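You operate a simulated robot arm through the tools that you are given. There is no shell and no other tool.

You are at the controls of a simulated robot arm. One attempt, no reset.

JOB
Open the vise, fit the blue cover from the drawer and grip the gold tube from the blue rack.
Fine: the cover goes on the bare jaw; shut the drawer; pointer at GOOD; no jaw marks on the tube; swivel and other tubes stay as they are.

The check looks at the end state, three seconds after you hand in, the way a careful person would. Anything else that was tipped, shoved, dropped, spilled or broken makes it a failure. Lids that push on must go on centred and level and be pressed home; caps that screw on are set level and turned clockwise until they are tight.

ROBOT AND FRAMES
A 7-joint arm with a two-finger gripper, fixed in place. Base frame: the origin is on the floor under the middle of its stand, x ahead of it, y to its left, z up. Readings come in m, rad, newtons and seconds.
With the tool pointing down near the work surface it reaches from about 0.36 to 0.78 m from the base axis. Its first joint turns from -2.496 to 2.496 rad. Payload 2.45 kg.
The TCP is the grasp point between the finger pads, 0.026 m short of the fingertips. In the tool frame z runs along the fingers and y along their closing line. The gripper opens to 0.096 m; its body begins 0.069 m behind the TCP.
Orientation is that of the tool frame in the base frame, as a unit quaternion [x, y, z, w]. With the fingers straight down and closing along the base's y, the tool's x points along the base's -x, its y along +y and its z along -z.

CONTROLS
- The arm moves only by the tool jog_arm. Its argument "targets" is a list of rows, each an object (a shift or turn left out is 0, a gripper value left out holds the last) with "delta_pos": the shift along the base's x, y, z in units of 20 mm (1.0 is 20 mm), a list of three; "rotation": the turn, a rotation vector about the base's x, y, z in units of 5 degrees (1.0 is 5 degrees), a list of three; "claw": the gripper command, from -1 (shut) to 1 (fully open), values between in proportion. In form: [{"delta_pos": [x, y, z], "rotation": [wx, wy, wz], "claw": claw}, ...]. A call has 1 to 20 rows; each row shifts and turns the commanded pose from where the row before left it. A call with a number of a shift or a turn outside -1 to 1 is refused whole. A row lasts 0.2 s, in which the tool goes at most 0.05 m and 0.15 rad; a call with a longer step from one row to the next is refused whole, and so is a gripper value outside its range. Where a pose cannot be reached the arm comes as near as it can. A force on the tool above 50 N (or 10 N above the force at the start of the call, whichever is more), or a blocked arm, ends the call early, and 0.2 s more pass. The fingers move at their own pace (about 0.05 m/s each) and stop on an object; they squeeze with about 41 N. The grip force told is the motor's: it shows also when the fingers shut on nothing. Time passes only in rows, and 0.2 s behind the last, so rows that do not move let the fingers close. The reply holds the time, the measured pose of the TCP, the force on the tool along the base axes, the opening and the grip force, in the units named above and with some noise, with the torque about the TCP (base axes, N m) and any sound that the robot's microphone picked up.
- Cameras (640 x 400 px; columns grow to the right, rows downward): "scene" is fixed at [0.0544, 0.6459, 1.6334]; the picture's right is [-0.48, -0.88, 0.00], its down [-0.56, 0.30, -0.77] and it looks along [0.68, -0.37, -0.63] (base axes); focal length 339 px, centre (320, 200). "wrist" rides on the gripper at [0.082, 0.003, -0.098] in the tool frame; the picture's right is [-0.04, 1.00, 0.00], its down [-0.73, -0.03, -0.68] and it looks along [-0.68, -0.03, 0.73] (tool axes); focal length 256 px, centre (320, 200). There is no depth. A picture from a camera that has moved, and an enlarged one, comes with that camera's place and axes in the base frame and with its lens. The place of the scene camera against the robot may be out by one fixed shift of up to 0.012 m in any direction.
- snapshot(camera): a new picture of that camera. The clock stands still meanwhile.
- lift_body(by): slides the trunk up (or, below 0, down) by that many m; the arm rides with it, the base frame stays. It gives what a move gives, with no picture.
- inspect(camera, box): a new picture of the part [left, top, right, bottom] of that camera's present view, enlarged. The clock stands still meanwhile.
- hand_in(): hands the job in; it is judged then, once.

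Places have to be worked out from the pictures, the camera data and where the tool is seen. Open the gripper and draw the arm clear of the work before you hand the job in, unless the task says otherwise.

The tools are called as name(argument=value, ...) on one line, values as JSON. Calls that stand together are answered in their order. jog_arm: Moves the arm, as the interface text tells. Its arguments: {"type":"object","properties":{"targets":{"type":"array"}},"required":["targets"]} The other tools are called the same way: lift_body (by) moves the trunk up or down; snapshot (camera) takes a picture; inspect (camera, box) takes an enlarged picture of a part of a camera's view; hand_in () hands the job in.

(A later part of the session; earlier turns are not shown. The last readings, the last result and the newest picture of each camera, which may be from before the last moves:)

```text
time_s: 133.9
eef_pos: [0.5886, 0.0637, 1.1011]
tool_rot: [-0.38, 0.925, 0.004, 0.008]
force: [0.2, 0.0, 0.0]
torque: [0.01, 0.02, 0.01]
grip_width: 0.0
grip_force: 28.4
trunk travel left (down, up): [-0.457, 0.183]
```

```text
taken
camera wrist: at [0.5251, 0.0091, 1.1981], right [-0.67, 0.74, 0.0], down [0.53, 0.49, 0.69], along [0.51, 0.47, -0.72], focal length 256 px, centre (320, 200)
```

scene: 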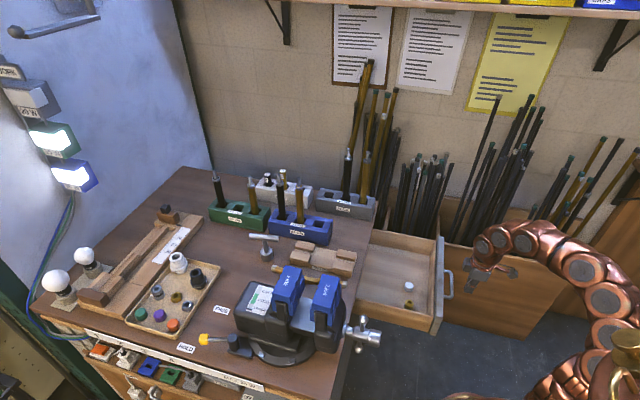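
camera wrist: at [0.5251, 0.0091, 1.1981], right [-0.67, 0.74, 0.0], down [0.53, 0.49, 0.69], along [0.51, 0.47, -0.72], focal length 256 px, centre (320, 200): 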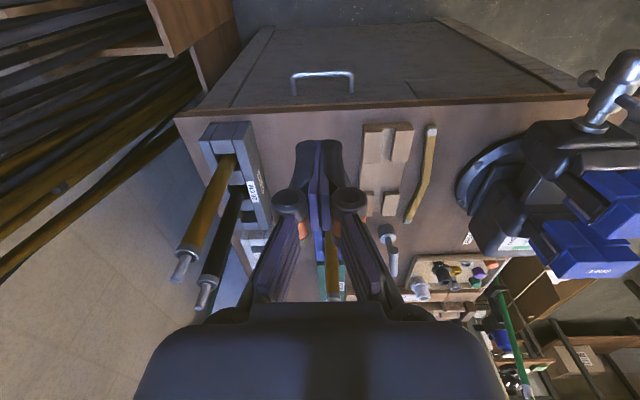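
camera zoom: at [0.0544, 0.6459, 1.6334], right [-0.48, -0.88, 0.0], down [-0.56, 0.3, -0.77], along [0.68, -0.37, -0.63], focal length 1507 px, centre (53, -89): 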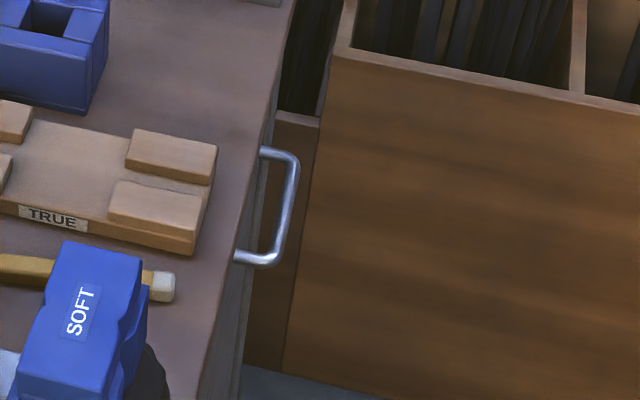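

The drawer is shut and the handle is exactly where it started. Next is the gold tube in the blue rack, which stands upright at about u≈0.80, v≈−0.36 with its tip at about z≈1.035. I'll pitch the tool 45° toward it, open the fingers part-way and take a look.

jog_arm(targets=[{"delta_pos": [0.1, 0.1, 0.2], "rotation": [0.7071, -0.7071, 0], "claw": 0.25}, {"delta_pos": [0.1, 0.1, 0.2], "rotation": [0.7071, -0.7071, 0]}, {"delta_pos": [0.1, 0.1, 0.2], "rotation": [0.7071, -0.7071, 0]}, {"delta_pos": [0.1, 0.1, 0.2], "rotation": [0.7071, -0.7071, 0]}, {"delta_pos": [0.1, 0.1, 0.2], "rotation": [0.7071, -0.7071, 0]}, {"delta_pos": [0.1, 0.1, 0.2], "rotation": [0.7071, -0.7071, 0]}, {"delta_pos": [0.1, 0.1, 0.2], "rotation": [0.7071, -0.7071, 0]}, {"delta_pos": [0.1, 0.1, 0.2], "rotation": [0.7071, -0.7071, 0]}, {"delta_pos": [0.1, 0.1, 0.2], "rotation": [0.7071, -0.7071, 0]}])

snapshot(camera="wrist")

snapshot(camera="scene")

```text
time_s: 135.9
eef_pos: [0.6057, 0.0818, 1.1384]
tool_rot: [-0.35, 0.85, 0.151, 0.363]
force: [0.1, -0.2, 0.0]
torque: [0.0, -0.01, 0.0]
grip_width: 0.0598
grip_force: 0.0
trunk travel left (down, up): [-0.457, 0.183]
```

```text
taken
camera wrist: at [0.5131, -0.0033, 1.1468], right [-0.68, 0.73, 0.03], down [0.04, -0.01, 1.0], along [0.73, 0.68, -0.02], focal length 256 px, centre (320, 200)
```

wrist: 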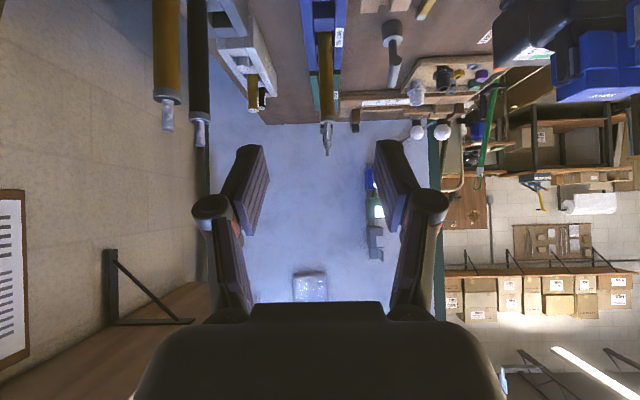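

```text
taken
```

scene: 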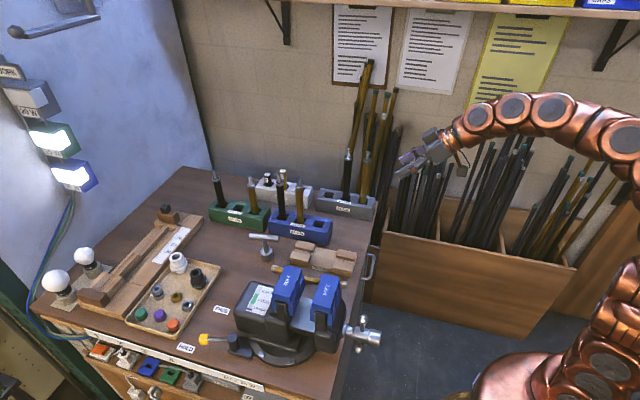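

The gold tube of the blue rack is centred in view. I'll zoom in to measure it.

inspect(camera="wrist", box=[270, 0, 390, 170])

inspect(camera="scene", box=[255, 165, 345, 250])

```text
2.35 times, centred on (330, 85) of wrist
camera zoom: at [0.5131, -0.0033, 1.1468], right [-0.68, 0.73, 0.03], down [0.04, -0.01, 1.0], along [0.73, 0.68, -0.02], focal length 602 px, centre (296, 471)
```

zoom: 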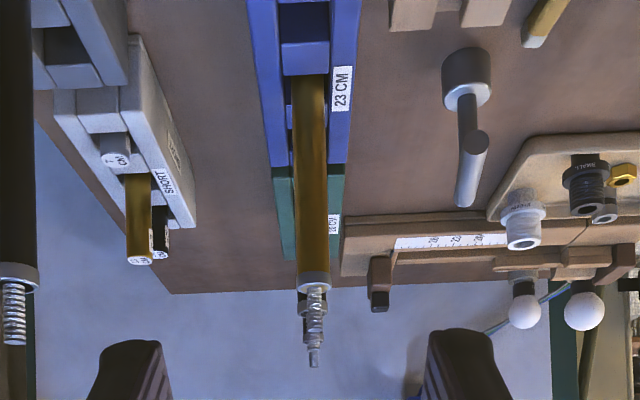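

```text
4.71 times, centred on (300, 208) of scene
camera zoom: at [0.0544, 0.6459, 1.6334], right [-0.48, -0.88, 0.0], down [-0.56, 0.3, -0.77], along [0.68, -0.37, -0.63], focal length 1596 px, centre (414, 165)
```

zoom: 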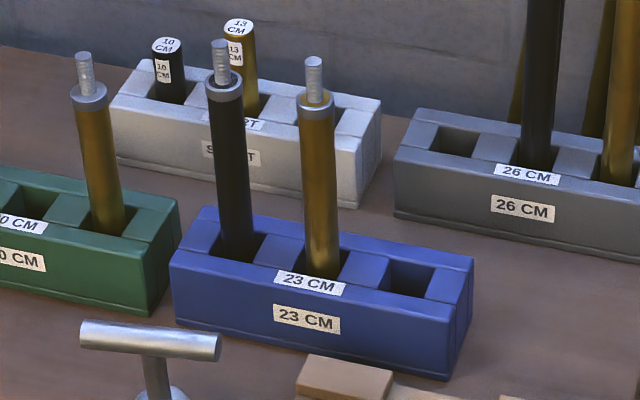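

The tube body is about 26 mm in diameter, its collar top is at z≈1.013, and its axis is at u≈0.79, v≈−0.363. I'll raise the trunk for reach and come down in front of the tube at mid-body height.

lift_body(by=0.15)

jog_arm(targets=[{"delta_pos": [0.43, 0.46, -0.96]}, {"delta_pos": [0.43, 0.46, -0.96]}, {"delta_pos": [0.43, 0.46, -0.96]}, {"delta_pos": [0.43, 0.46, -0.96]}, {"delta_pos": [0.43, 0.46, -0.96]}, {"delta_pos": [0.43, 0.46, -0.96]}, {"delta_pos": [0.43, 0.46, -0.96]}, {"delta_pos": [0.43, 0.46, -0.96]}, {"delta_pos": [0.43, 0.46, -0.96]}, {"delta_pos": [0.43, 0.46, -0.96]}, {"delta_pos": [0.43, 0.46, -0.96]}, {"delta_pos": [0.43, 0.46, -0.96]}, {"delta_pos": [0.43, 0.46, -0.96]}, {"delta_pos": [0.43, 0.46, -0.96]}, {"delta_pos": [0.43, 0.46, -0.96]}, {"delta_pos": [0.43, 0.46, -0.96]}, {"delta_pos": [0.43, 0.46, -0.96]}])

snapshot(camera="wrist")

snapshot(camera="scene")

```text
time_s: 137.7
eef_pos: [0.6073, 0.0839, 1.288]
tool_rot: [-0.349, 0.851, 0.15, 0.362]
force: [0.8, -0.4, 0.2]
torque: [-0.01, 0.02, 0.0]
grip_width: 0.0601
grip_force: 0.0
trunk travel left (down, up): [-0.607, 0.033]
```

```text
time_s: 141.3
eef_pos: [0.7522, 0.2395, 0.9624]
tool_rot: [-0.349, 0.852, 0.15, 0.361]
force: [-0.1, -0.1, 0.0]
torque: [0.01, 0.0, -0.02]
grip_width: 0.06
grip_force: 0.0
trunk travel left (down, up): [-0.607, 0.033]
```

```text
taken
camera wrist: at [0.6592, 0.1532, 0.9704], right [-0.68, 0.73, 0.03], down [0.04, -0.01, 1.0], along [0.73, 0.68, -0.02], focal length 256 px, centre (320, 200)
```

wrist: 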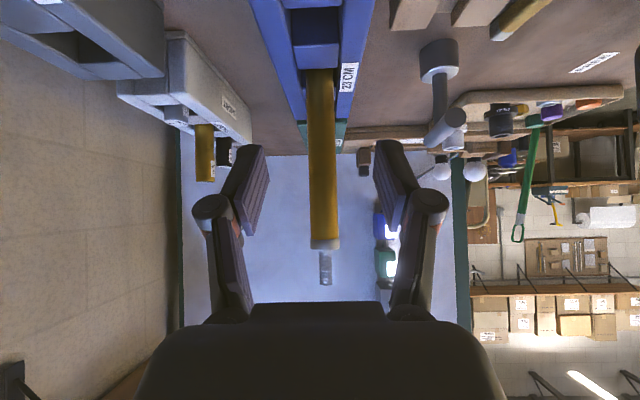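

```text
taken
```

scene: 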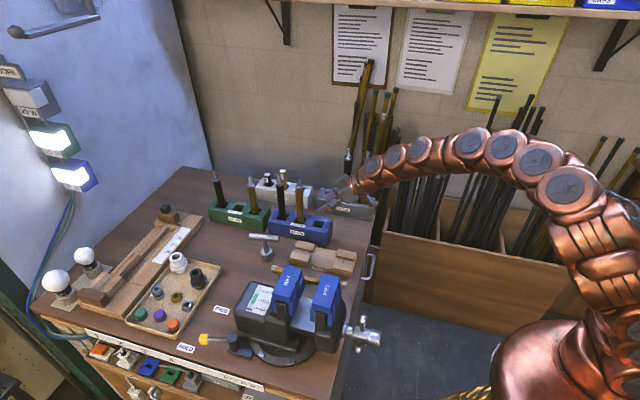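

The tube is centred between the fingers. I'll move forward about 90 mm and close on it.

jog_arm(targets=[{"delta_pos": [0.62, 0.64, 0]}, {"delta_pos": [0.62, 0.64, 0]}, {"delta_pos": [0.62, 0.64, 0]}, {"delta_pos": [0.62, 0.64, 0]}, {"delta_pos": [0.62, 0.64, 0]}, {}])

snapshot(camera="wrist")

inspect(camera="scene", box=[255, 165, 375, 250])

```text
time_s: 142.7
eef_pos: [0.8141, 0.3023, 0.9635]
tool_rot: [-0.349, 0.852, 0.15, 0.361]
force: [-0.5, -0.3, 0.4]
torque: [0.01, -0.03, 0.02]
grip_width: 0.0601
grip_force: 0.0
trunk travel left (down, up): [-0.607, 0.033]
```

```text
taken
camera wrist: at [0.7212, 0.2166, 0.9721], right [-0.68, 0.73, 0.03], down [0.04, -0.01, 1.0], along [0.73, 0.68, -0.02], focal length 256 px, centre (320, 200)
```

wrist: 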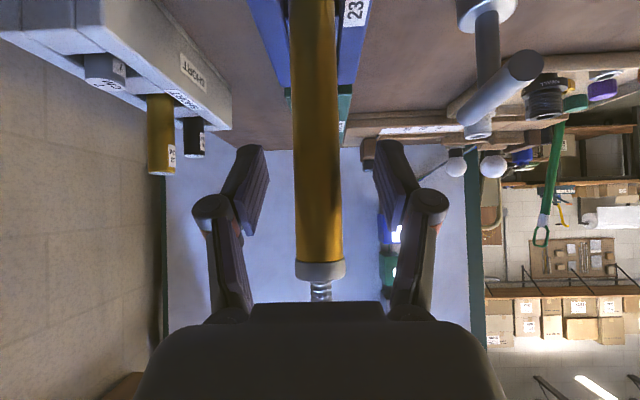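

```text
4.71 times, centred on (315, 208) of scene
camera zoom: at [0.0544, 0.6459, 1.6334], right [-0.48, -0.88, 0.0], down [-0.56, 0.3, -0.77], along [0.68, -0.37, -0.63], focal length 1596 px, centre (344, 165)
```

zoom: 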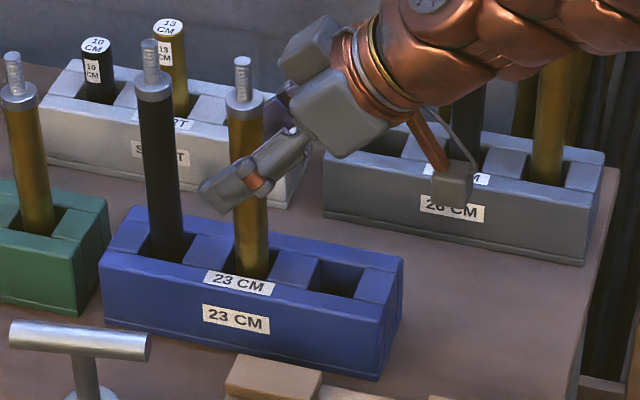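

I want an accurate depth on the tube before closing, so I'll zoom in on its width.

inspect(camera="wrist", box=[260, 130, 380, 300])

```text
2.35 times, centred on (320, 215) of wrist
camera zoom: at [0.7212, 0.2166, 0.9721], right [-0.68, 0.73, 0.03], down [0.04, -0.01, 1.0], along [0.73, 0.68, -0.02], focal length 602 px, centre (320, 165)
```

zoom: 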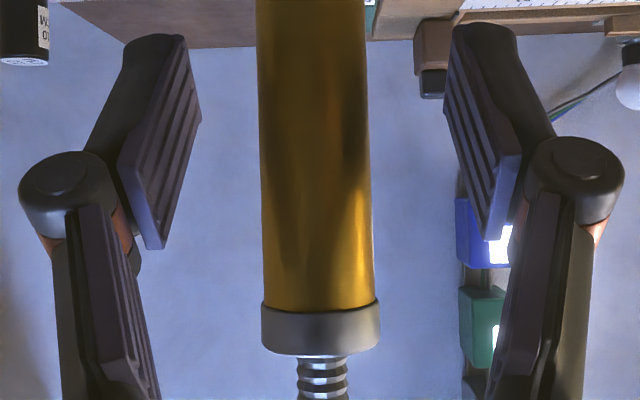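

Comparing its widths across views, the tube axis is nearer u≈0.805, with a diameter of about 27 mm. I'll advance another 14 mm and close.

jog_arm(targets=[{"delta_pos": [0.25, 0.25, 0]}, {"delta_pos": [0.25, 0.25, 0]}, {"claw": -0.2}, {"claw": -1}, {"claw": -1}, {"claw": -1}])

snapshot(camera="wrist")

inspect(camera="scene", box=[255, 165, 375, 250])

```text
time_s: 144.1
eef_pos: [0.8259, 0.3111, 0.9635]
tool_rot: [-0.35, 0.851, 0.151, 0.361]
force: [0.7, 0.1, 0.8]
torque: [0.0, -0.1, 0.01]
grip_width: 0.0217
grip_force: 40.6
trunk travel left (down, up): [-0.607, 0.033]
```

```text
taken
camera wrist: at [0.7317, 0.2256, 0.9722], right [-0.68, 0.73, 0.03], down [0.04, -0.01, 1.0], along [0.73, 0.68, -0.02], focal length 256 px, centre (320, 200)
```

wrist: 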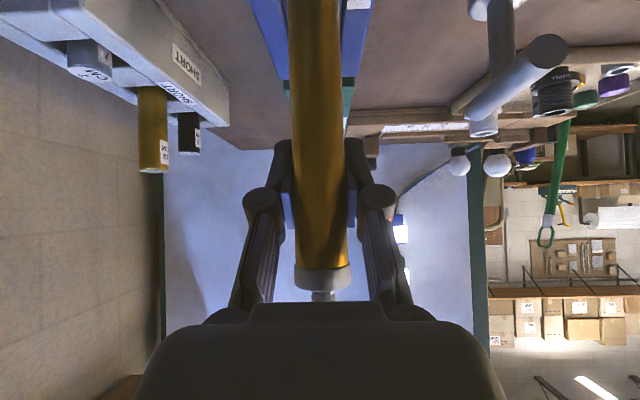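

```text
4.71 times, centred on (315, 208) of scene
camera zoom: at [0.0544, 0.6459, 1.6334], right [-0.48, -0.88, 0.0], down [-0.56, 0.3, -0.77], along [0.68, -0.37, -0.63], focal length 1596 px, centre (344, 165)
```

zoom: 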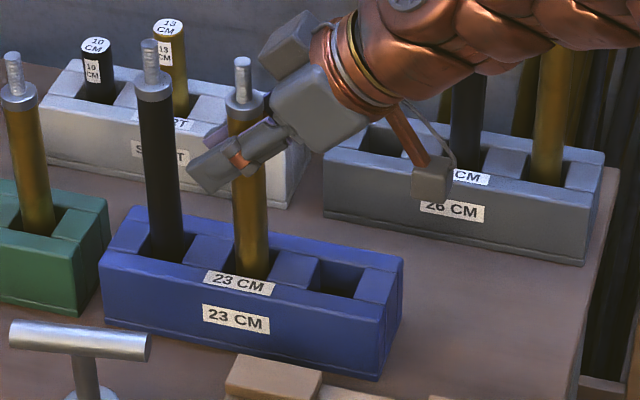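

The tube is gripped at 21.7 mm, so it's thinner than I judged and sits toward the knuckles. I'll reopen, back off 18 mm so it's centred in the pads, and grip again.

jog_arm(targets=[{"claw": 0.1}, {"claw": 0.1}, {"delta_pos": [-0.32, -0.32, 0]}, {"delta_pos": [-0.32, -0.31, 0]}, {}, {"claw": -0.4}, {"claw": -1}, {"claw": -1}, {"claw": -1}])

inspect(camera="wrist", box=[230, 100, 410, 310])

inspect(camera="scene", box=[255, 165, 375, 250])

```text
time_s: 146.1
eef_pos: [0.8132, 0.2994, 0.9622]
tool_rot: [-0.35, 0.851, 0.15, 0.361]
force: [0.9, 0.1, 2.1]
torque: [-0.01, -0.15, 0.0]
grip_width: 0.0229
grip_force: 41.2
trunk travel left (down, up): [-0.607, 0.033]
```

```text
1.90 times, centred on (320, 205) of wrist
camera zoom: at [0.7193, 0.2137, 0.9708], right [-0.68, 0.73, 0.03], down [0.04, -0.01, 1.0], along [0.73, 0.68, -0.02], focal length 488 px, centre (320, 190)
```

zoom: 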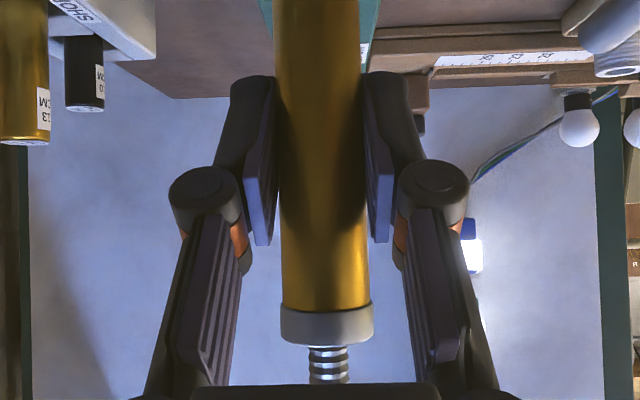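

```text
4.71 times, centred on (315, 208) of scene
camera zoom: at [0.0544, 0.6459, 1.6334], right [-0.48, -0.88, 0.0], down [-0.56, 0.3, -0.77], along [0.68, -0.37, -0.63], focal length 1596 px, centre (344, 165)
```

zoom: 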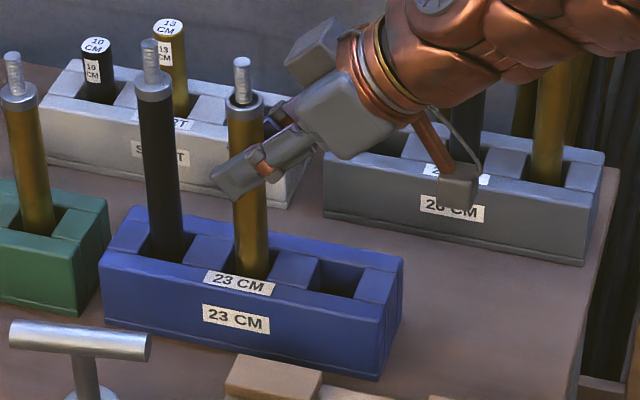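

The tube is now held squarely in the pads (22.9 mm). I'll lift it straight up 100 mm and check.

jog_arm(targets=[{"delta_pos": [0, 0, 0.4]}, {"delta_pos": [0, 0, 0.8]}, {"delta_pos": [0, 0, 1]}, {"delta_pos": [0, 0, 1]}, {"delta_pos": [0, 0, 1]}, {"delta_pos": [0, 0, 1]}])

snapshot(camera="scene")

inspect(camera="scene", box=[255, 140, 375, 250])

```text
time_s: 147.5
eef_pos: [0.812, 0.3008, 1.0637]
tool_rot: [-0.349, 0.851, 0.15, 0.361]
force: [-0.1, 1.1, -2.5]
torque: [-0.02, 0.02, 0.03]
grip_width: 0.0227
grip_force: 41.5
trunk travel left (down, up): [-0.607, 0.033]
```

```text
taken
```

scene: 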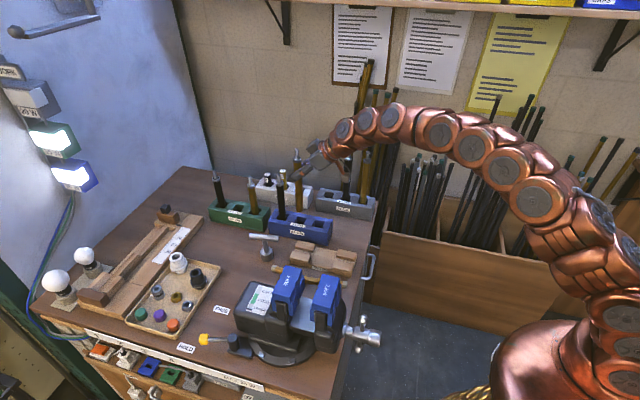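

```text
3.64 times, centred on (315, 195) of scene
camera zoom: at [0.0544, 0.6459, 1.6334], right [-0.48, -0.88, 0.0], down [-0.56, 0.3, -0.77], along [0.68, -0.37, -0.63], focal length 1233 px, centre (338, 218)
```

zoom: 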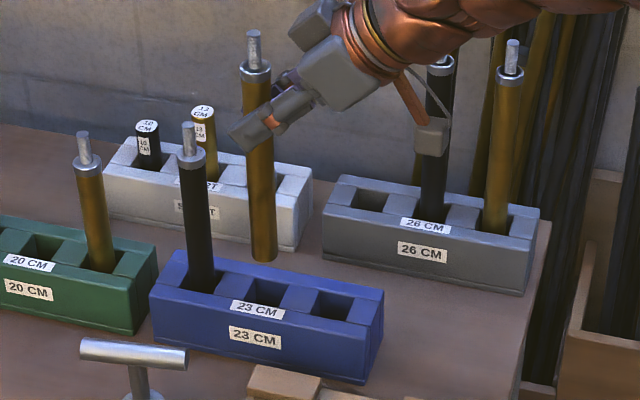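

The tube is clear of the rack. Its bottom is about 161 mm below the TCP and the pin top is 75 mm above. I'll raise it further while drawing back, then carry it over toward the vise.

jog_arm(targets=[{"delta_pos": [-0.4, -0.4, 0.95]}, {"delta_pos": [-0.5, -0.5, 0.95]}, {"delta_pos": [-0.6, -0.6, 0.95]}, {"delta_pos": [-0.6, -0.6, 0.95]}, {"delta_pos": [-0.6, -0.6, 0.95]}, {"delta_pos": [-0.6, -0.6, 0.95]}, {"delta_pos": [-0.6, -0.6, 0.95]}, {"delta_pos": [-0.6, -0.6, 0.95]}, {"delta_pos": [-0.6, 0.6, 0]}, {"delta_pos": [-0.6, 0.6, 0]}, {"delta_pos": [-0.6, 0.6, 0]}, {"delta_pos": [-0.6, 0.6, 0]}, {"delta_pos": [-0.6, 0.6, 0]}, {"delta_pos": [-0.6, 0.6, 0]}, {"delta_pos": [-0.6, 0.6, 0]}, {"delta_pos": [-0.6, 0.6, 0]}])

snapshot(camera="scene")

```text
time_s: 150.9
eef_pos: [0.6267, 0.3081, 1.2167]
tool_rot: [-0.351, 0.851, 0.152, 0.36]
force: [-0.4, -0.4, -1.5]
torque: [-0.02, -0.04, 0.01]
grip_width: 0.0226
grip_force: 41.2
trunk travel left (down, up): [-0.607, 0.033]
```

```text
taken
```

scene: 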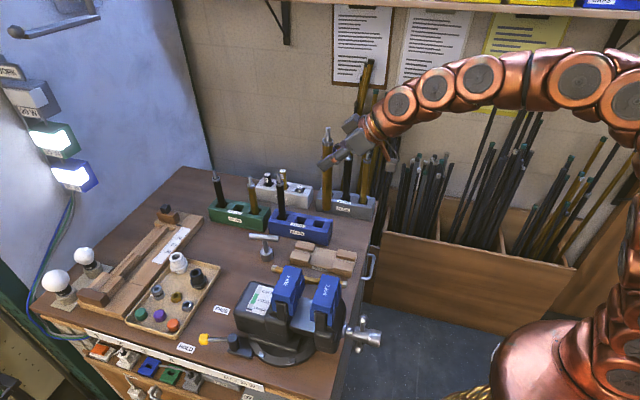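

I'll carry the tube the rest of the way over the gap between the covers (target u≈0.657, v≈−0.009), keeping its bottom about 40 mm above the covers.

jog_arm(targets=[{"delta_pos": [-0.87, 0.83, 0]}, {"delta_pos": [-0.87, 0.83, 0]}, {"delta_pos": [-0.87, 0.83, 0]}, {"delta_pos": [-0.87, 0.83, 0]}, {"delta_pos": [-0.87, 0.83, 0]}, {"delta_pos": [-0.87, 0.83, 0]}, {"delta_pos": [-0.87, 0.83, 0]}, {"delta_pos": [-0.87, 0.83, 0]}, {"delta_pos": [-0.87, 0.83, 0]}, {}])

inspect(camera="scene", box=[250, 210, 360, 330])

snapshot(camera="wrist")

```text
time_s: 153.1
eef_pos: [0.4695, 0.4558, 1.2149]
tool_rot: [-0.35, 0.851, 0.151, 0.361]
force: [0.2, 0.2, -1.3]
torque: [-0.04, -0.03, -0.02]
grip_width: 0.0227
grip_force: 41.6
trunk travel left (down, up): [-0.607, 0.033]
```

```text
3.33 times, centred on (305, 270) of scene
camera zoom: at [0.0544, 0.6459, 1.6334], right [-0.48, -0.88, 0.0], down [-0.56, 0.3, -0.77], along [0.68, -0.37, -0.63], focal length 1130 px, centre (370, -33)
```

zoom: 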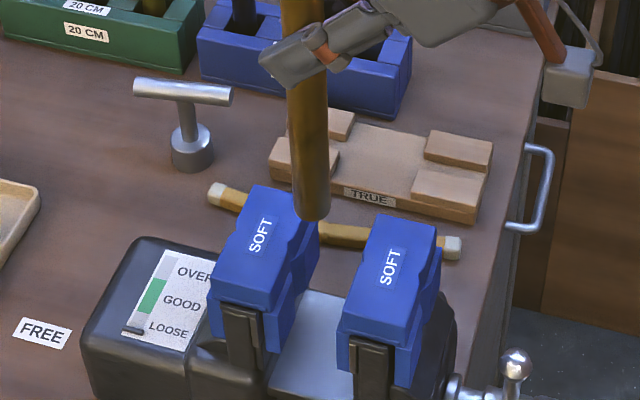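

```text
taken
camera wrist: at [0.3753, 0.3693, 1.2238], right [-0.68, 0.73, 0.03], down [0.04, -0.01, 1.0], along [0.73, 0.68, -0.02], focal length 256 px, centre (320, 200)
```

wrist: 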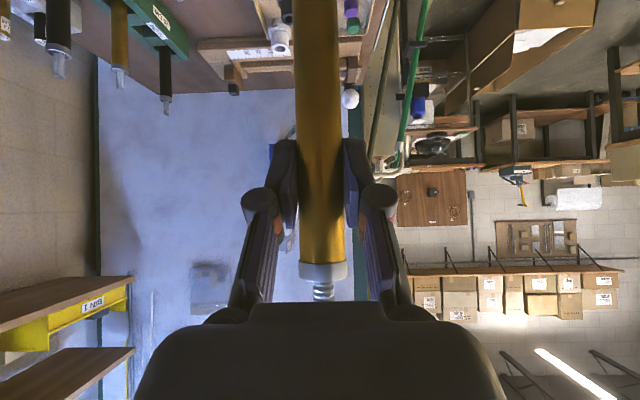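

The tube hangs vertically above the gap. I'll zoom in to see where it sits between the two covers.

inspect(camera="scene", box=[265, 255, 345, 325])

inspect(camera="scene", box=[285, 260, 335, 300])

```text
5.71 times, centred on (305, 290) of scene
camera zoom: at [0.0544, 0.6459, 1.6334], right [-0.48, -0.88, 0.0], down [-0.56, 0.3, -0.77], along [0.68, -0.37, -0.63], focal length 1938 px, centre (406, -314)
```

zoom: 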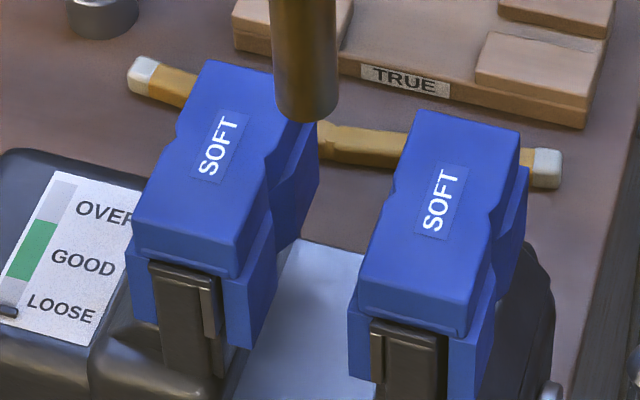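

```text
10.00 times, centred on (310, 280) of scene
camera zoom: at [0.0544, 0.6459, 1.6334], right [-0.48, -0.88, 0.0], down [-0.56, 0.3, -0.77], along [0.68, -0.37, -0.63], focal length 3391 px, centre (420, -600)
```

zoom: 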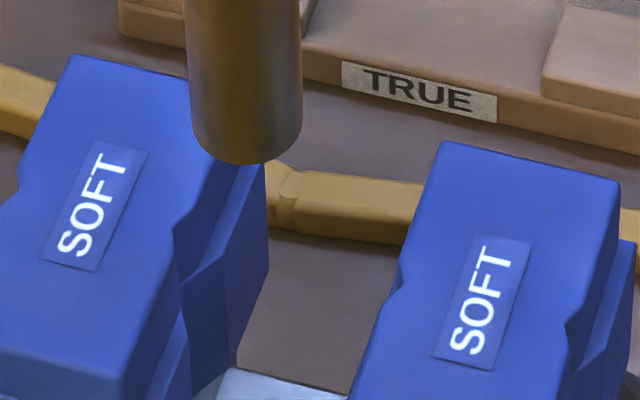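

In the scene view the tube is about 8.5 mm too far toward the fixed jaw relative to the gap centre. I'll correct that and lower the tube between the covers, staying above the slide bed.

jog_arm(targets=[{"delta_pos": [-0.3, -0.3, 0]}, {"delta_pos": [0, 0, -0.6]}, {"delta_pos": [0, 0, -0.6]}, {"delta_pos": [0, 0, -0.6]}, {}])

inspect(camera="scene", box=[265, 250, 345, 320])

```text
time_s: 154.3
eef_pos: [0.4646, 0.4489, 1.1803]
tool_rot: [-0.35, 0.851, 0.151, 0.362]
force: [0.1, -1.2, -1.7]
torque: [0.01, 0.01, 0.01]
grip_width: 0.023
grip_force: 41.1
trunk travel left (down, up): [-0.607, 0.033]
```

```text
5.71 times, centred on (305, 285) of scene
camera zoom: at [0.0544, 0.6459, 1.6334], right [-0.48, -0.88, 0.0], down [-0.56, 0.3, -0.77], along [0.68, -0.37, -0.63], focal length 1938 px, centre (406, -286)
```

zoom: 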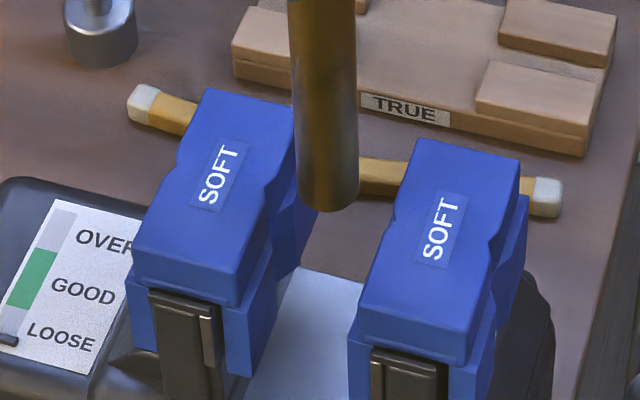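

The tube is centred between the V grooves. I'll keep lowering.

jog_arm(targets=[{"delta_pos": [0, 0, -0.55]}, {"delta_pos": [0, 0, -0.55]}, {"delta_pos": [0, 0, -0.55]}, {"delta_pos": [0, 0, -0.55]}, {"delta_pos": [0, 0, -0.55]}, {}])

inspect(camera="scene", box=[265, 250, 345, 320])

```text
time_s: 155.7
eef_pos: [0.4613, 0.4499, 1.1251]
tool_rot: [-0.349, 0.852, 0.15, 0.361]
force: [-0.5, 0.1, -1.3]
torque: [-0.03, 0.02, 0.0]
grip_width: 0.0231
grip_force: 40.9
trunk travel left (down, up): [-0.607, 0.033]
```

```text
5.71 times, centred on (305, 285) of scene
camera zoom: at [0.0544, 0.6459, 1.6334], right [-0.48, -0.88, 0.0], down [-0.56, 0.3, -0.77], along [0.68, -0.37, -0.63], focal length 1938 px, centre (406, -286)
```

zoom: 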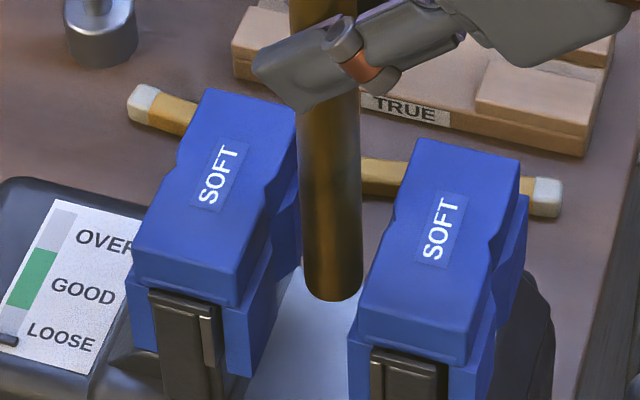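

The tube bottom is now below the cover tops, hanging over the bed. I'll lower in small steps, watching for contact.

jog_arm(targets=[{"delta_pos": [0, 0, -0.25]}, {"delta_pos": [0, 0, -0.25]}, {"delta_pos": [0, 0, -0.25]}, {}])

inspect(camera="scene", box=[265, 265, 345, 325])

```text
time_s: 156.7
eef_pos: [0.4619, 0.4494, 1.1125]
tool_rot: [-0.35, 0.851, 0.152, 0.362]
force: [-0.5, 0.0, -1.5]
torque: [-0.02, 0.01, 0.03]
grip_width: 0.0226
grip_force: 40.7
trunk travel left (down, up): [-0.607, 0.033]
```

```text
6.67 times, centred on (305, 295) of scene
camera zoom: at [0.0544, 0.6459, 1.6334], right [-0.48, -0.88, 0.0], down [-0.56, 0.3, -0.77], along [0.68, -0.37, -0.63], focal length 2260 px, centre (420, -433)
```

zoom: 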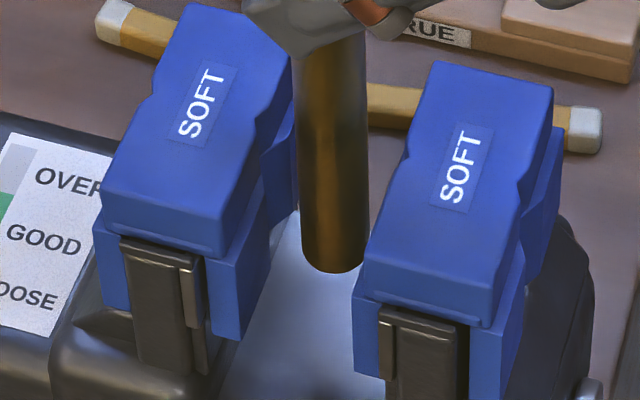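

No contact yet, with the bottom at z≈0.951. I'll continue in small steps.

jog_arm(targets=[{"delta_pos": [0, 0, -0.2]}, {"delta_pos": [0, 0, -0.2]}, {"delta_pos": [0, 0, -0.2]}, {}])

inspect(camera="scene", box=[265, 265, 345, 325])

```text
time_s: 157.7
eef_pos: [0.4636, 0.4503, 1.0997]
tool_rot: [-0.349, 0.852, 0.15, 0.361]
force: [-0.5, -0.7, -1.3]
torque: [-0.01, 0.02, -0.01]
grip_width: 0.0228
grip_force: 40.9
trunk travel left (down, up): [-0.607, 0.033]
```

```text
6.67 times, centred on (305, 295) of scene
camera zoom: at [0.0544, 0.6459, 1.6334], right [-0.48, -0.88, 0.0], down [-0.56, 0.3, -0.77], along [0.68, -0.37, -0.63], focal length 2260 px, centre (420, -433)
```

zoom: 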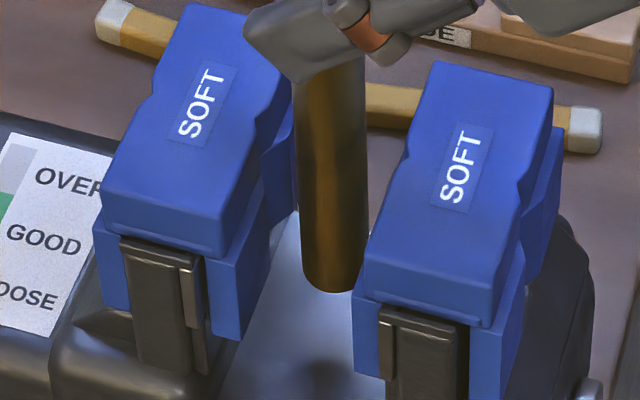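

The tube's shadow shows the bed is still lower. I'll continue.

jog_arm(targets=[{"delta_pos": [0, 0, -0.2]}, {"delta_pos": [0, 0, -0.2]}, {"delta_pos": [0, 0, -0.2]}, {"delta_pos": [0, 0, -0.2]}, {}])

inspect(camera="scene", box=[265, 265, 345, 325])

```text
time_s: 158.9
eef_pos: [0.4637, 0.4511, 1.0847]
tool_rot: [-0.35, 0.851, 0.151, 0.361]
force: [0.0, -0.2, -1.1]
torque: [-0.03, 0.02, 0.01]
grip_width: 0.0228
grip_force: 40.7
trunk travel left (down, up): [-0.607, 0.033]
```

```text
6.67 times, centred on (305, 295) of scene
camera zoom: at [0.0544, 0.6459, 1.6334], right [-0.48, -0.88, 0.0], down [-0.56, 0.3, -0.77], along [0.68, -0.37, -0.63], focal length 2260 px, centre (420, -433)
```

zoom: 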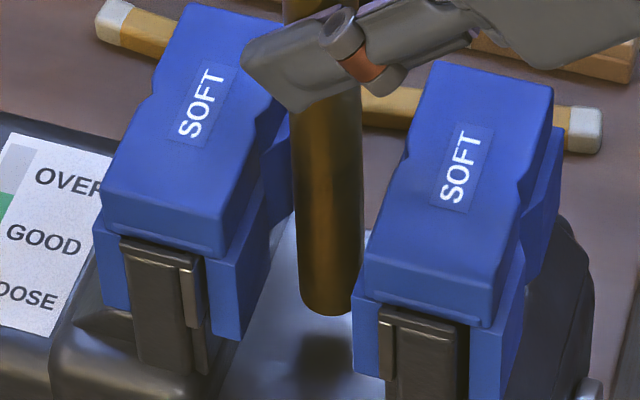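

The shadow is converging, so about 15 mm remain. I'll lower another 12 mm and then go in 2 mm steps.

jog_arm(targets=[{"delta_pos": [0, 0, -0.2]}, {"delta_pos": [0, 0, -0.2]}, {"delta_pos": [0, 0, -0.2]}, {}])

inspect(camera="scene", box=[265, 265, 345, 325])

```text
time_s: 159.9
eef_pos: [0.4639, 0.4515, 1.0715]
tool_rot: [-0.35, 0.851, 0.15, 0.36]
force: [-0.7, 1.2, -1.5]
torque: [-0.01, 0.01, -0.01]
grip_width: 0.0229
grip_force: 41.9
trunk travel left (down, up): [-0.607, 0.033]
```

```text
6.67 times, centred on (305, 295) of scene
camera zoom: at [0.0544, 0.6459, 1.6334], right [-0.48, -0.88, 0.0], down [-0.56, 0.3, -0.77], along [0.68, -0.37, -0.63], focal length 2260 px, centre (420, -433)
```

zoom: 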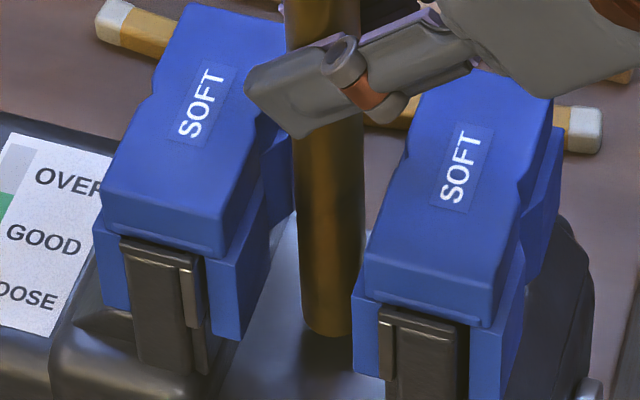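

A few millimetres remain. I'll take 1.5 mm steps.

jog_arm(targets=[{"delta_pos": [0, 0, -0.075]}, {"delta_pos": [0, 0, -0.075]}, {}])

jog_arm(targets=[{"delta_pos": [0, 0, -0.075]}, {"delta_pos": [0, 0, -0.05]}, {}])

inspect(camera="scene", box=[265, 265, 345, 325])

```text
time_s: 160.7
eef_pos: [0.4639, 0.4518, 1.0681]
tool_rot: [-0.349, 0.851, 0.15, 0.361]
force: [-0.2, 0.5, -2.2]
torque: [0.0, 0.01, 0.01]
grip_width: 0.0228
grip_force: 41.5
trunk travel left (down, up): [-0.607, 0.033]
```

```text
time_s: 161.5
eef_pos: [0.463, 0.4518, 1.0662]
tool_rot: [-0.351, 0.851, 0.151, 0.36]
force: [-0.6, -0.6, -1.7]
torque: [-0.02, 0.02, -0.02]
grip_width: 0.0226
grip_force: 41.2
trunk travel left (down, up): [-0.607, 0.033]
```

```text
6.67 times, centred on (305, 295) of scene
camera zoom: at [0.0544, 0.6459, 1.6334], right [-0.48, -0.88, 0.0], down [-0.56, 0.3, -0.77], along [0.68, -0.37, -0.63], focal length 2260 px, centre (420, -433)
```

zoom: 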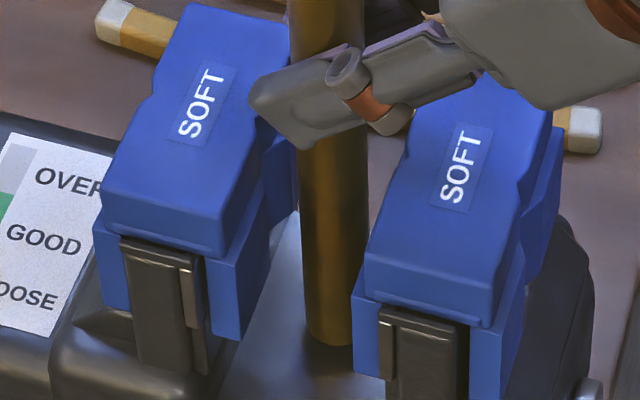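

Still no contact force. I'll continue with 1 mm steps.

jog_arm(targets=[{"delta_pos": [0, 0, -0.05]}, {"delta_pos": [0, 0, -0.05]}, {"delta_pos": [0, 0, -0.05]}, {}])

jog_arm(targets=[{"delta_pos": [0, 0, -0.05]}, {"delta_pos": [0, 0, -0.05]}, {}])

inspect(camera="scene", box=[265, 265, 345, 325])

```text
time_s: 162.5
eef_pos: [0.4627, 0.4508, 1.0617]
tool_rot: [-0.35, 0.851, 0.152, 0.361]
force: [0.2, 0.8, -1.7]
torque: [-0.04, 0.02, 0.01]
grip_width: 0.0228
grip_force: 40.8
trunk travel left (down, up): [-0.607, 0.033]
```

```text
time_s: 163.3
eef_pos: [0.4626, 0.4501, 1.0607]
tool_rot: [-0.35, 0.851, 0.15, 0.361]
force: [-0.7, 0.3, -1.7]
torque: [0.04, -0.01, 0.0]
grip_width: 0.023
grip_force: 40.6
trunk travel left (down, up): [-0.607, 0.033]
```

```text
6.67 times, centred on (305, 295) of scene
camera zoom: at [0.0544, 0.6459, 1.6334], right [-0.48, -0.88, 0.0], down [-0.56, 0.3, -0.77], along [0.68, -0.37, -0.63], focal length 2260 px, centre (420, -433)
```

zoom: 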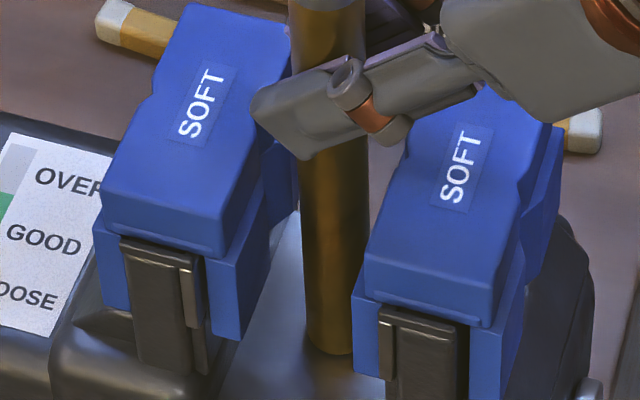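

jog_arm(targets=[{"delta_pos": [0, 0, -0.05]}, {"delta_pos": [0, 0, -0.05]}, {"delta_pos": [0, 0, -0.05]}, {}])

inspect(camera="scene", box=[280, 280, 330, 325])

```text
time_s: 164.3
eef_pos: [0.4631, 0.451, 1.0596]
tool_rot: [-0.349, 0.851, 0.152, 0.362]
force: [-1.8, -1.4, 11.3]
torque: [-0.16, 0.16, -0.01]
grip_width: 0.0227
grip_force: 41.3
trunk travel left (down, up): [-0.607, 0.033]
```

```text
8.89 times, centred on (305, 302) of scene
camera zoom: at [0.0544, 0.6459, 1.6334], right [-0.48, -0.88, 0.0], down [-0.56, 0.3, -0.77], along [0.68, -0.37, -0.63], focal length 3014 px, centre (453, -711)
```

zoom: 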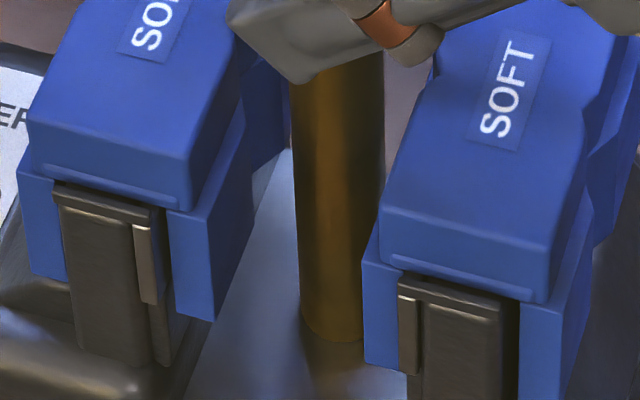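

The tube now stands on the bed, with 11 N of contact. I'll ease up a touch, open slowly so it stays standing, and check before withdrawing.

jog_arm(targets=[{"delta_pos": [0, 0, 0.05]}, {"claw": -0.5}, {"claw": -0.48}, {"claw": -0.44}, {"claw": -0.36}, {"claw": -0.25}, {"claw": -0.1}, {"claw": 0.1}, {}])

inspect(camera="scene", box=[255, 225, 345, 325])

snapshot(camera="wrist")

```text
time_s: 166.3
eef_pos: [0.463, 0.4506, 1.06]
tool_rot: [-0.35, 0.851, 0.151, 0.361]
force: [0.2, -0.9, -0.6]
torque: [0.03, -0.02, 0.04]
grip_width: 0.0529
grip_force: 0.0
trunk travel left (down, up): [-0.607, 0.033]
```

```text
4.00 times, centred on (300, 275) of scene
camera zoom: at [0.0544, 0.6459, 1.6334], right [-0.48, -0.88, 0.0], down [-0.56, 0.3, -0.77], along [0.68, -0.37, -0.63], focal length 1356 px, centre (400, -100)
```

zoom: 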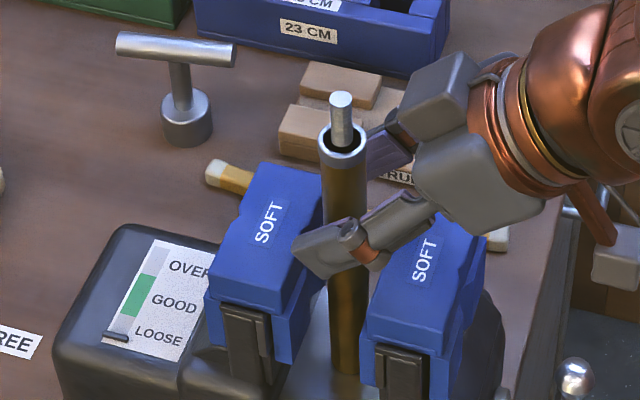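

```text
taken
camera wrist: at [0.3692, 0.3641, 1.0676], right [-0.68, 0.73, 0.03], down [0.04, -0.01, 1.0], along [0.73, 0.68, -0.02], focal length 256 px, centre (320, 200)
```

wrist: 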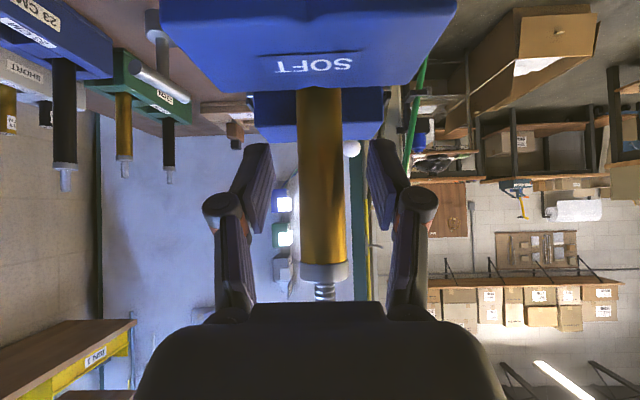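

The tube stands upright on its own between the two covers. I'll withdraw back and up along the tool axis.

jog_arm(targets=[{"delta_pos": [-0.4, -0.4, 0.54]}, {"delta_pos": [-0.4, -0.4, 0.54]}, {"delta_pos": [-0.4, -0.4, 0.54]}, {"delta_pos": [-0.4, -0.4, 0.54]}, {"delta_pos": [-0.4, -0.4, 0.54]}, {"delta_pos": [-0.4, -0.4, 0.54]}, {"delta_pos": [-0.4, -0.4, 0.54]}, {"delta_pos": [-0.4, -0.4, 0.54]}, {"delta_pos": [-0.4, -0.4, 0.54]}])

inspect(camera="scene", box=[245, 220, 365, 335])

snapshot(camera="wrist")

```text
time_s: 168.3
eef_pos: [0.3909, 0.3786, 1.1566]
tool_rot: [-0.349, 0.851, 0.15, 0.362]
force: [0.2, 0.2, 0.1]
torque: [0.03, -0.01, -0.06]
grip_width: 0.0526
grip_force: 0.0
trunk travel left (down, up): [-0.607, 0.033]
```

```text
3.48 times, centred on (305, 278) of scene
camera zoom: at [0.0544, 0.6459, 1.6334], right [-0.48, -0.88, 0.0], down [-0.56, 0.3, -0.77], along [0.68, -0.37, -0.63], focal length 1179 px, centre (372, -70)
```

zoom: 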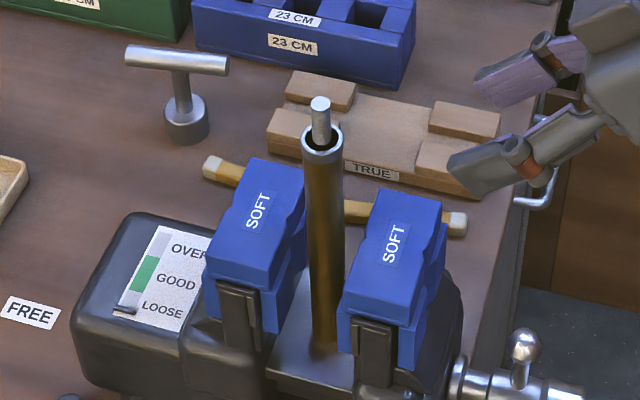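

```text
taken
camera wrist: at [0.2978, 0.2934, 1.1644], right [-0.68, 0.73, 0.03], down [0.04, -0.01, 1.0], along [0.73, 0.68, -0.02], focal length 256 px, centre (320, 200)
```

wrist: 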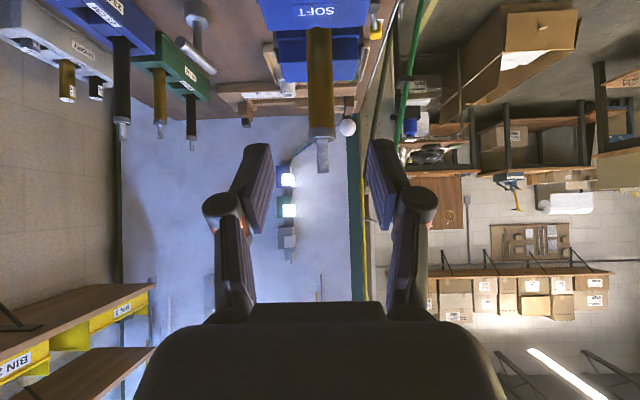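

The tube stands free and steady. Next I'll close the vise by cranking the T-bar clockwise. I'll turn the closed tool horizontal off to the left (+v) side, away from the tube, raising the arm so the trunk can then be lowered.

jog_arm(targets=[{"delta_pos": [-0.29, 0.367, 0.975], "rotation": [0.69, -0.69, 0], "claw": -1}, {"delta_pos": [-0.29, 0.367, 0.975], "rotation": [0.69, -0.69, 0]}, {"delta_pos": [-0.29, 0.367, 0.975], "rotation": [0.69, -0.69, 0]}, {"delta_pos": [-0.29, 0.367, 0.975], "rotation": [0.69, -0.69, 0]}, {"delta_pos": [-0.29, 0.367, 0.975], "rotation": [0.69, -0.69, 0]}, {"delta_pos": [-0.29, 0.367, 0.975], "rotation": [0.69, -0.69, 0]}, {"delta_pos": [-0.29, 0.367, 0.975], "rotation": [0.69, -0.69, 0]}, {"delta_pos": [-0.29, 0.367, 0.975], "rotation": [0.69, -0.69, 0]}, {"delta_pos": [-0.29, 0.367, 0.975], "rotation": [0.69, -0.69, 0]}, {"delta_pos": [-0.29, 0.367, 0.975]}, {"delta_pos": [-0.29, 0.367, 0.975]}, {"delta_pos": [-0.29, 0.367, 0.975]}, {"delta_pos": [-0.29, 0.367, 0.975]}])

snapshot(camera="scene")

```text
time_s: 171.3
eef_pos: [0.3388, 0.4629, 1.3879]
tool_rot: [-0.219, 0.703, 0.32, 0.597]
force: [0.5, 0.6, -0.2]
torque: [-0.03, 0.01, -0.03]
grip_width: 0.0
grip_force: 28.7
trunk travel left (down, up): [-0.607, 0.033]
stopped in row 13: the arm was blocked; the commanded pose is now the measured one
```

```text
taken
```

scene: 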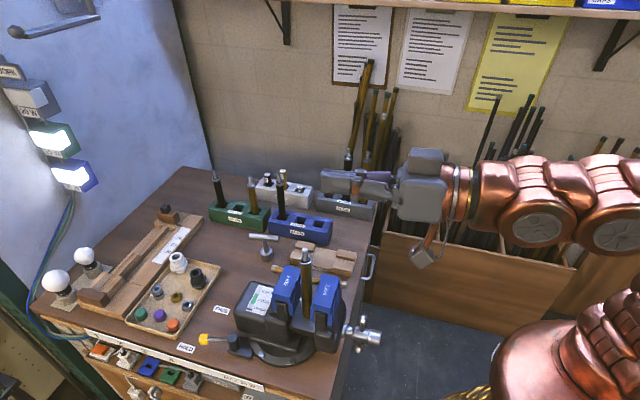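

The un-rolled wrist posture is limiting. The rolled posture I used before worked lower down, so I'll roll the tool to that orientation while easing down a little.

jog_arm(targets=[{"delta_pos": [-0.1, 0.2, -0.6], "rotation": [0.731, 0.667, -0.046]}, {"delta_pos": [-0.1, 0.2, -0.6], "rotation": [0.731, 0.667, -0.046]}, {"delta_pos": [-0.1, 0.2, -0.6], "rotation": [0.731, 0.667, -0.046]}, {"delta_pos": [-0.1, 0.2, -0.6], "rotation": [0.731, 0.667, -0.046]}, {"delta_pos": [-0.1, 0.2, -0.3], "rotation": [0.731, 0.667, -0.046]}, {"delta_pos": [-0.1, 0.2, 0], "rotation": [0.731, 0.667, -0.046]}, {"delta_pos": [-0.1, 0.2, 0], "rotation": [0.731, 0.667, -0.046]}, {"delta_pos": [-0.1, 0.2, 0], "rotation": [0.731, 0.667, -0.046]}, {"rotation": [0.731, 0.667, -0.046]}, {"rotation": [0.731, 0.667, -0.046]}, {"rotation": [0.731, 0.667, -0.046]}, {"rotation": [0.731, 0.667, -0.046]}, {"rotation": [0.731, 0.667, -0.046]}, {"rotation": [0.731, 0.667, -0.046]}, {"rotation": [0.731, 0.667, -0.046]}, {"rotation": [0.731, 0.667, -0.046]}])

```text
time_s: 174.7
eef_pos: [0.3169, 0.4974, 1.3372]
tool_rot: [0.268, 0.652, 0.653, 0.278]
force: [-1.5, 0.5, -0.7]
torque: [0.0, 0.02, -0.02]
grip_width: 0.0
grip_force: 28.3
trunk travel left (down, up): [-0.607, 0.033]
```

I have the rolled, level posture at v≈0.128, clear of the vise. I'll lower the trunk 0.45 m to screw height.

lift_body(by=-0.45)

inspect(camera="scene", box=[250, 230, 410, 370])

snapshot(camera="wrist")

```text
refused: -0.45 is not a number from -0.4 to 0.4
```

```text
2.86 times, centred on (330, 300) of scene
camera zoom: at [0.0544, 0.6459, 1.6334], right [-0.48, -0.88, 0.0], down [-0.56, 0.3, -0.77], along [0.68, -0.37, -0.63], focal length 969 px, centre (291, -86)
```

zoom: 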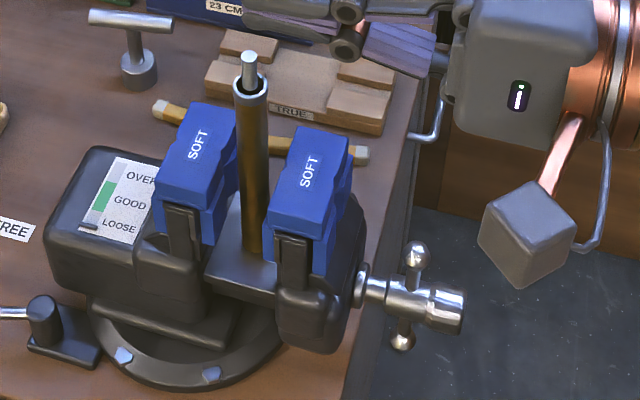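

```text
taken
camera wrist: at [0.1902, 0.4877, 1.3379], right [0.01, -0.02, 1.0], down [0.03, -1.0, -0.02], along [1.0, 0.03, -0.01], focal length 256 px, centre (320, 200)
```

wrist: 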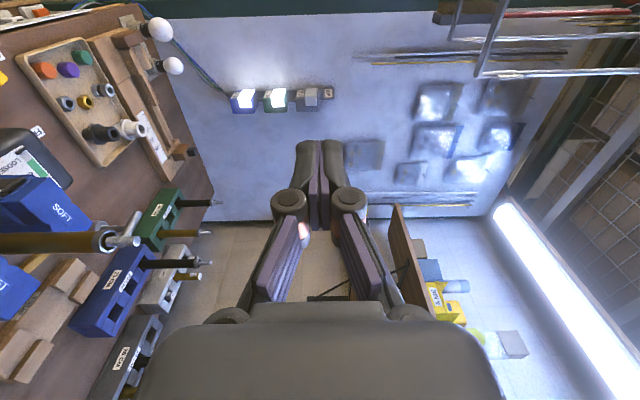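

The limit is 0.4 m per move, so I'll lower 0.4 m.

lift_body(by=-0.4)

snapshot(camera="wrist")

inspect(camera="scene", box=[270, 260, 410, 370])

```text
time_s: 178.5
eef_pos: [0.3177, 0.4969, 0.9363]
tool_rot: [0.266, 0.653, 0.652, 0.278]
force: [0.0, 0.1, -0.5]
torque: [0.01, -0.01, 0.04]
grip_width: 0.0
grip_force: 28.5
trunk travel left (down, up): [-0.207, 0.433]
```

```text
taken
camera wrist: at [0.1901, 0.4877, 0.9377], right [0.01, -0.02, 1.0], down [0.03, -1.0, -0.02], along [1.0, 0.03, -0.01], focal length 256 px, centre (320, 200)
```

wrist: 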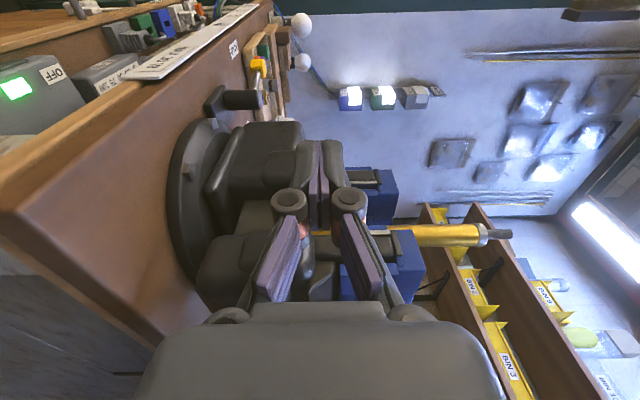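

```text
3.64 times, centred on (340, 315) of scene
camera zoom: at [0.0544, 0.6459, 1.6334], right [-0.48, -0.88, 0.0], down [-0.56, 0.3, -0.77], along [0.68, -0.37, -0.63], focal length 1233 px, centre (247, -218)
```

zoom: 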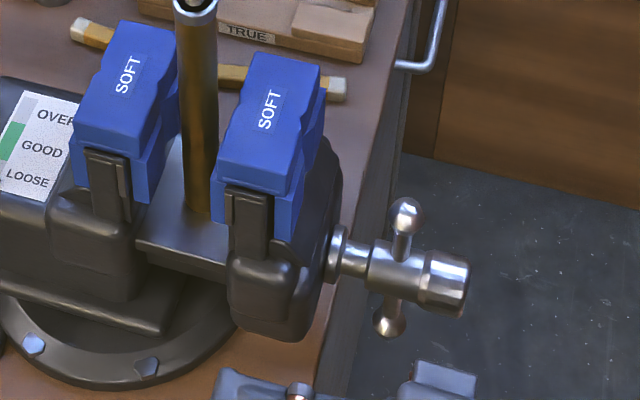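

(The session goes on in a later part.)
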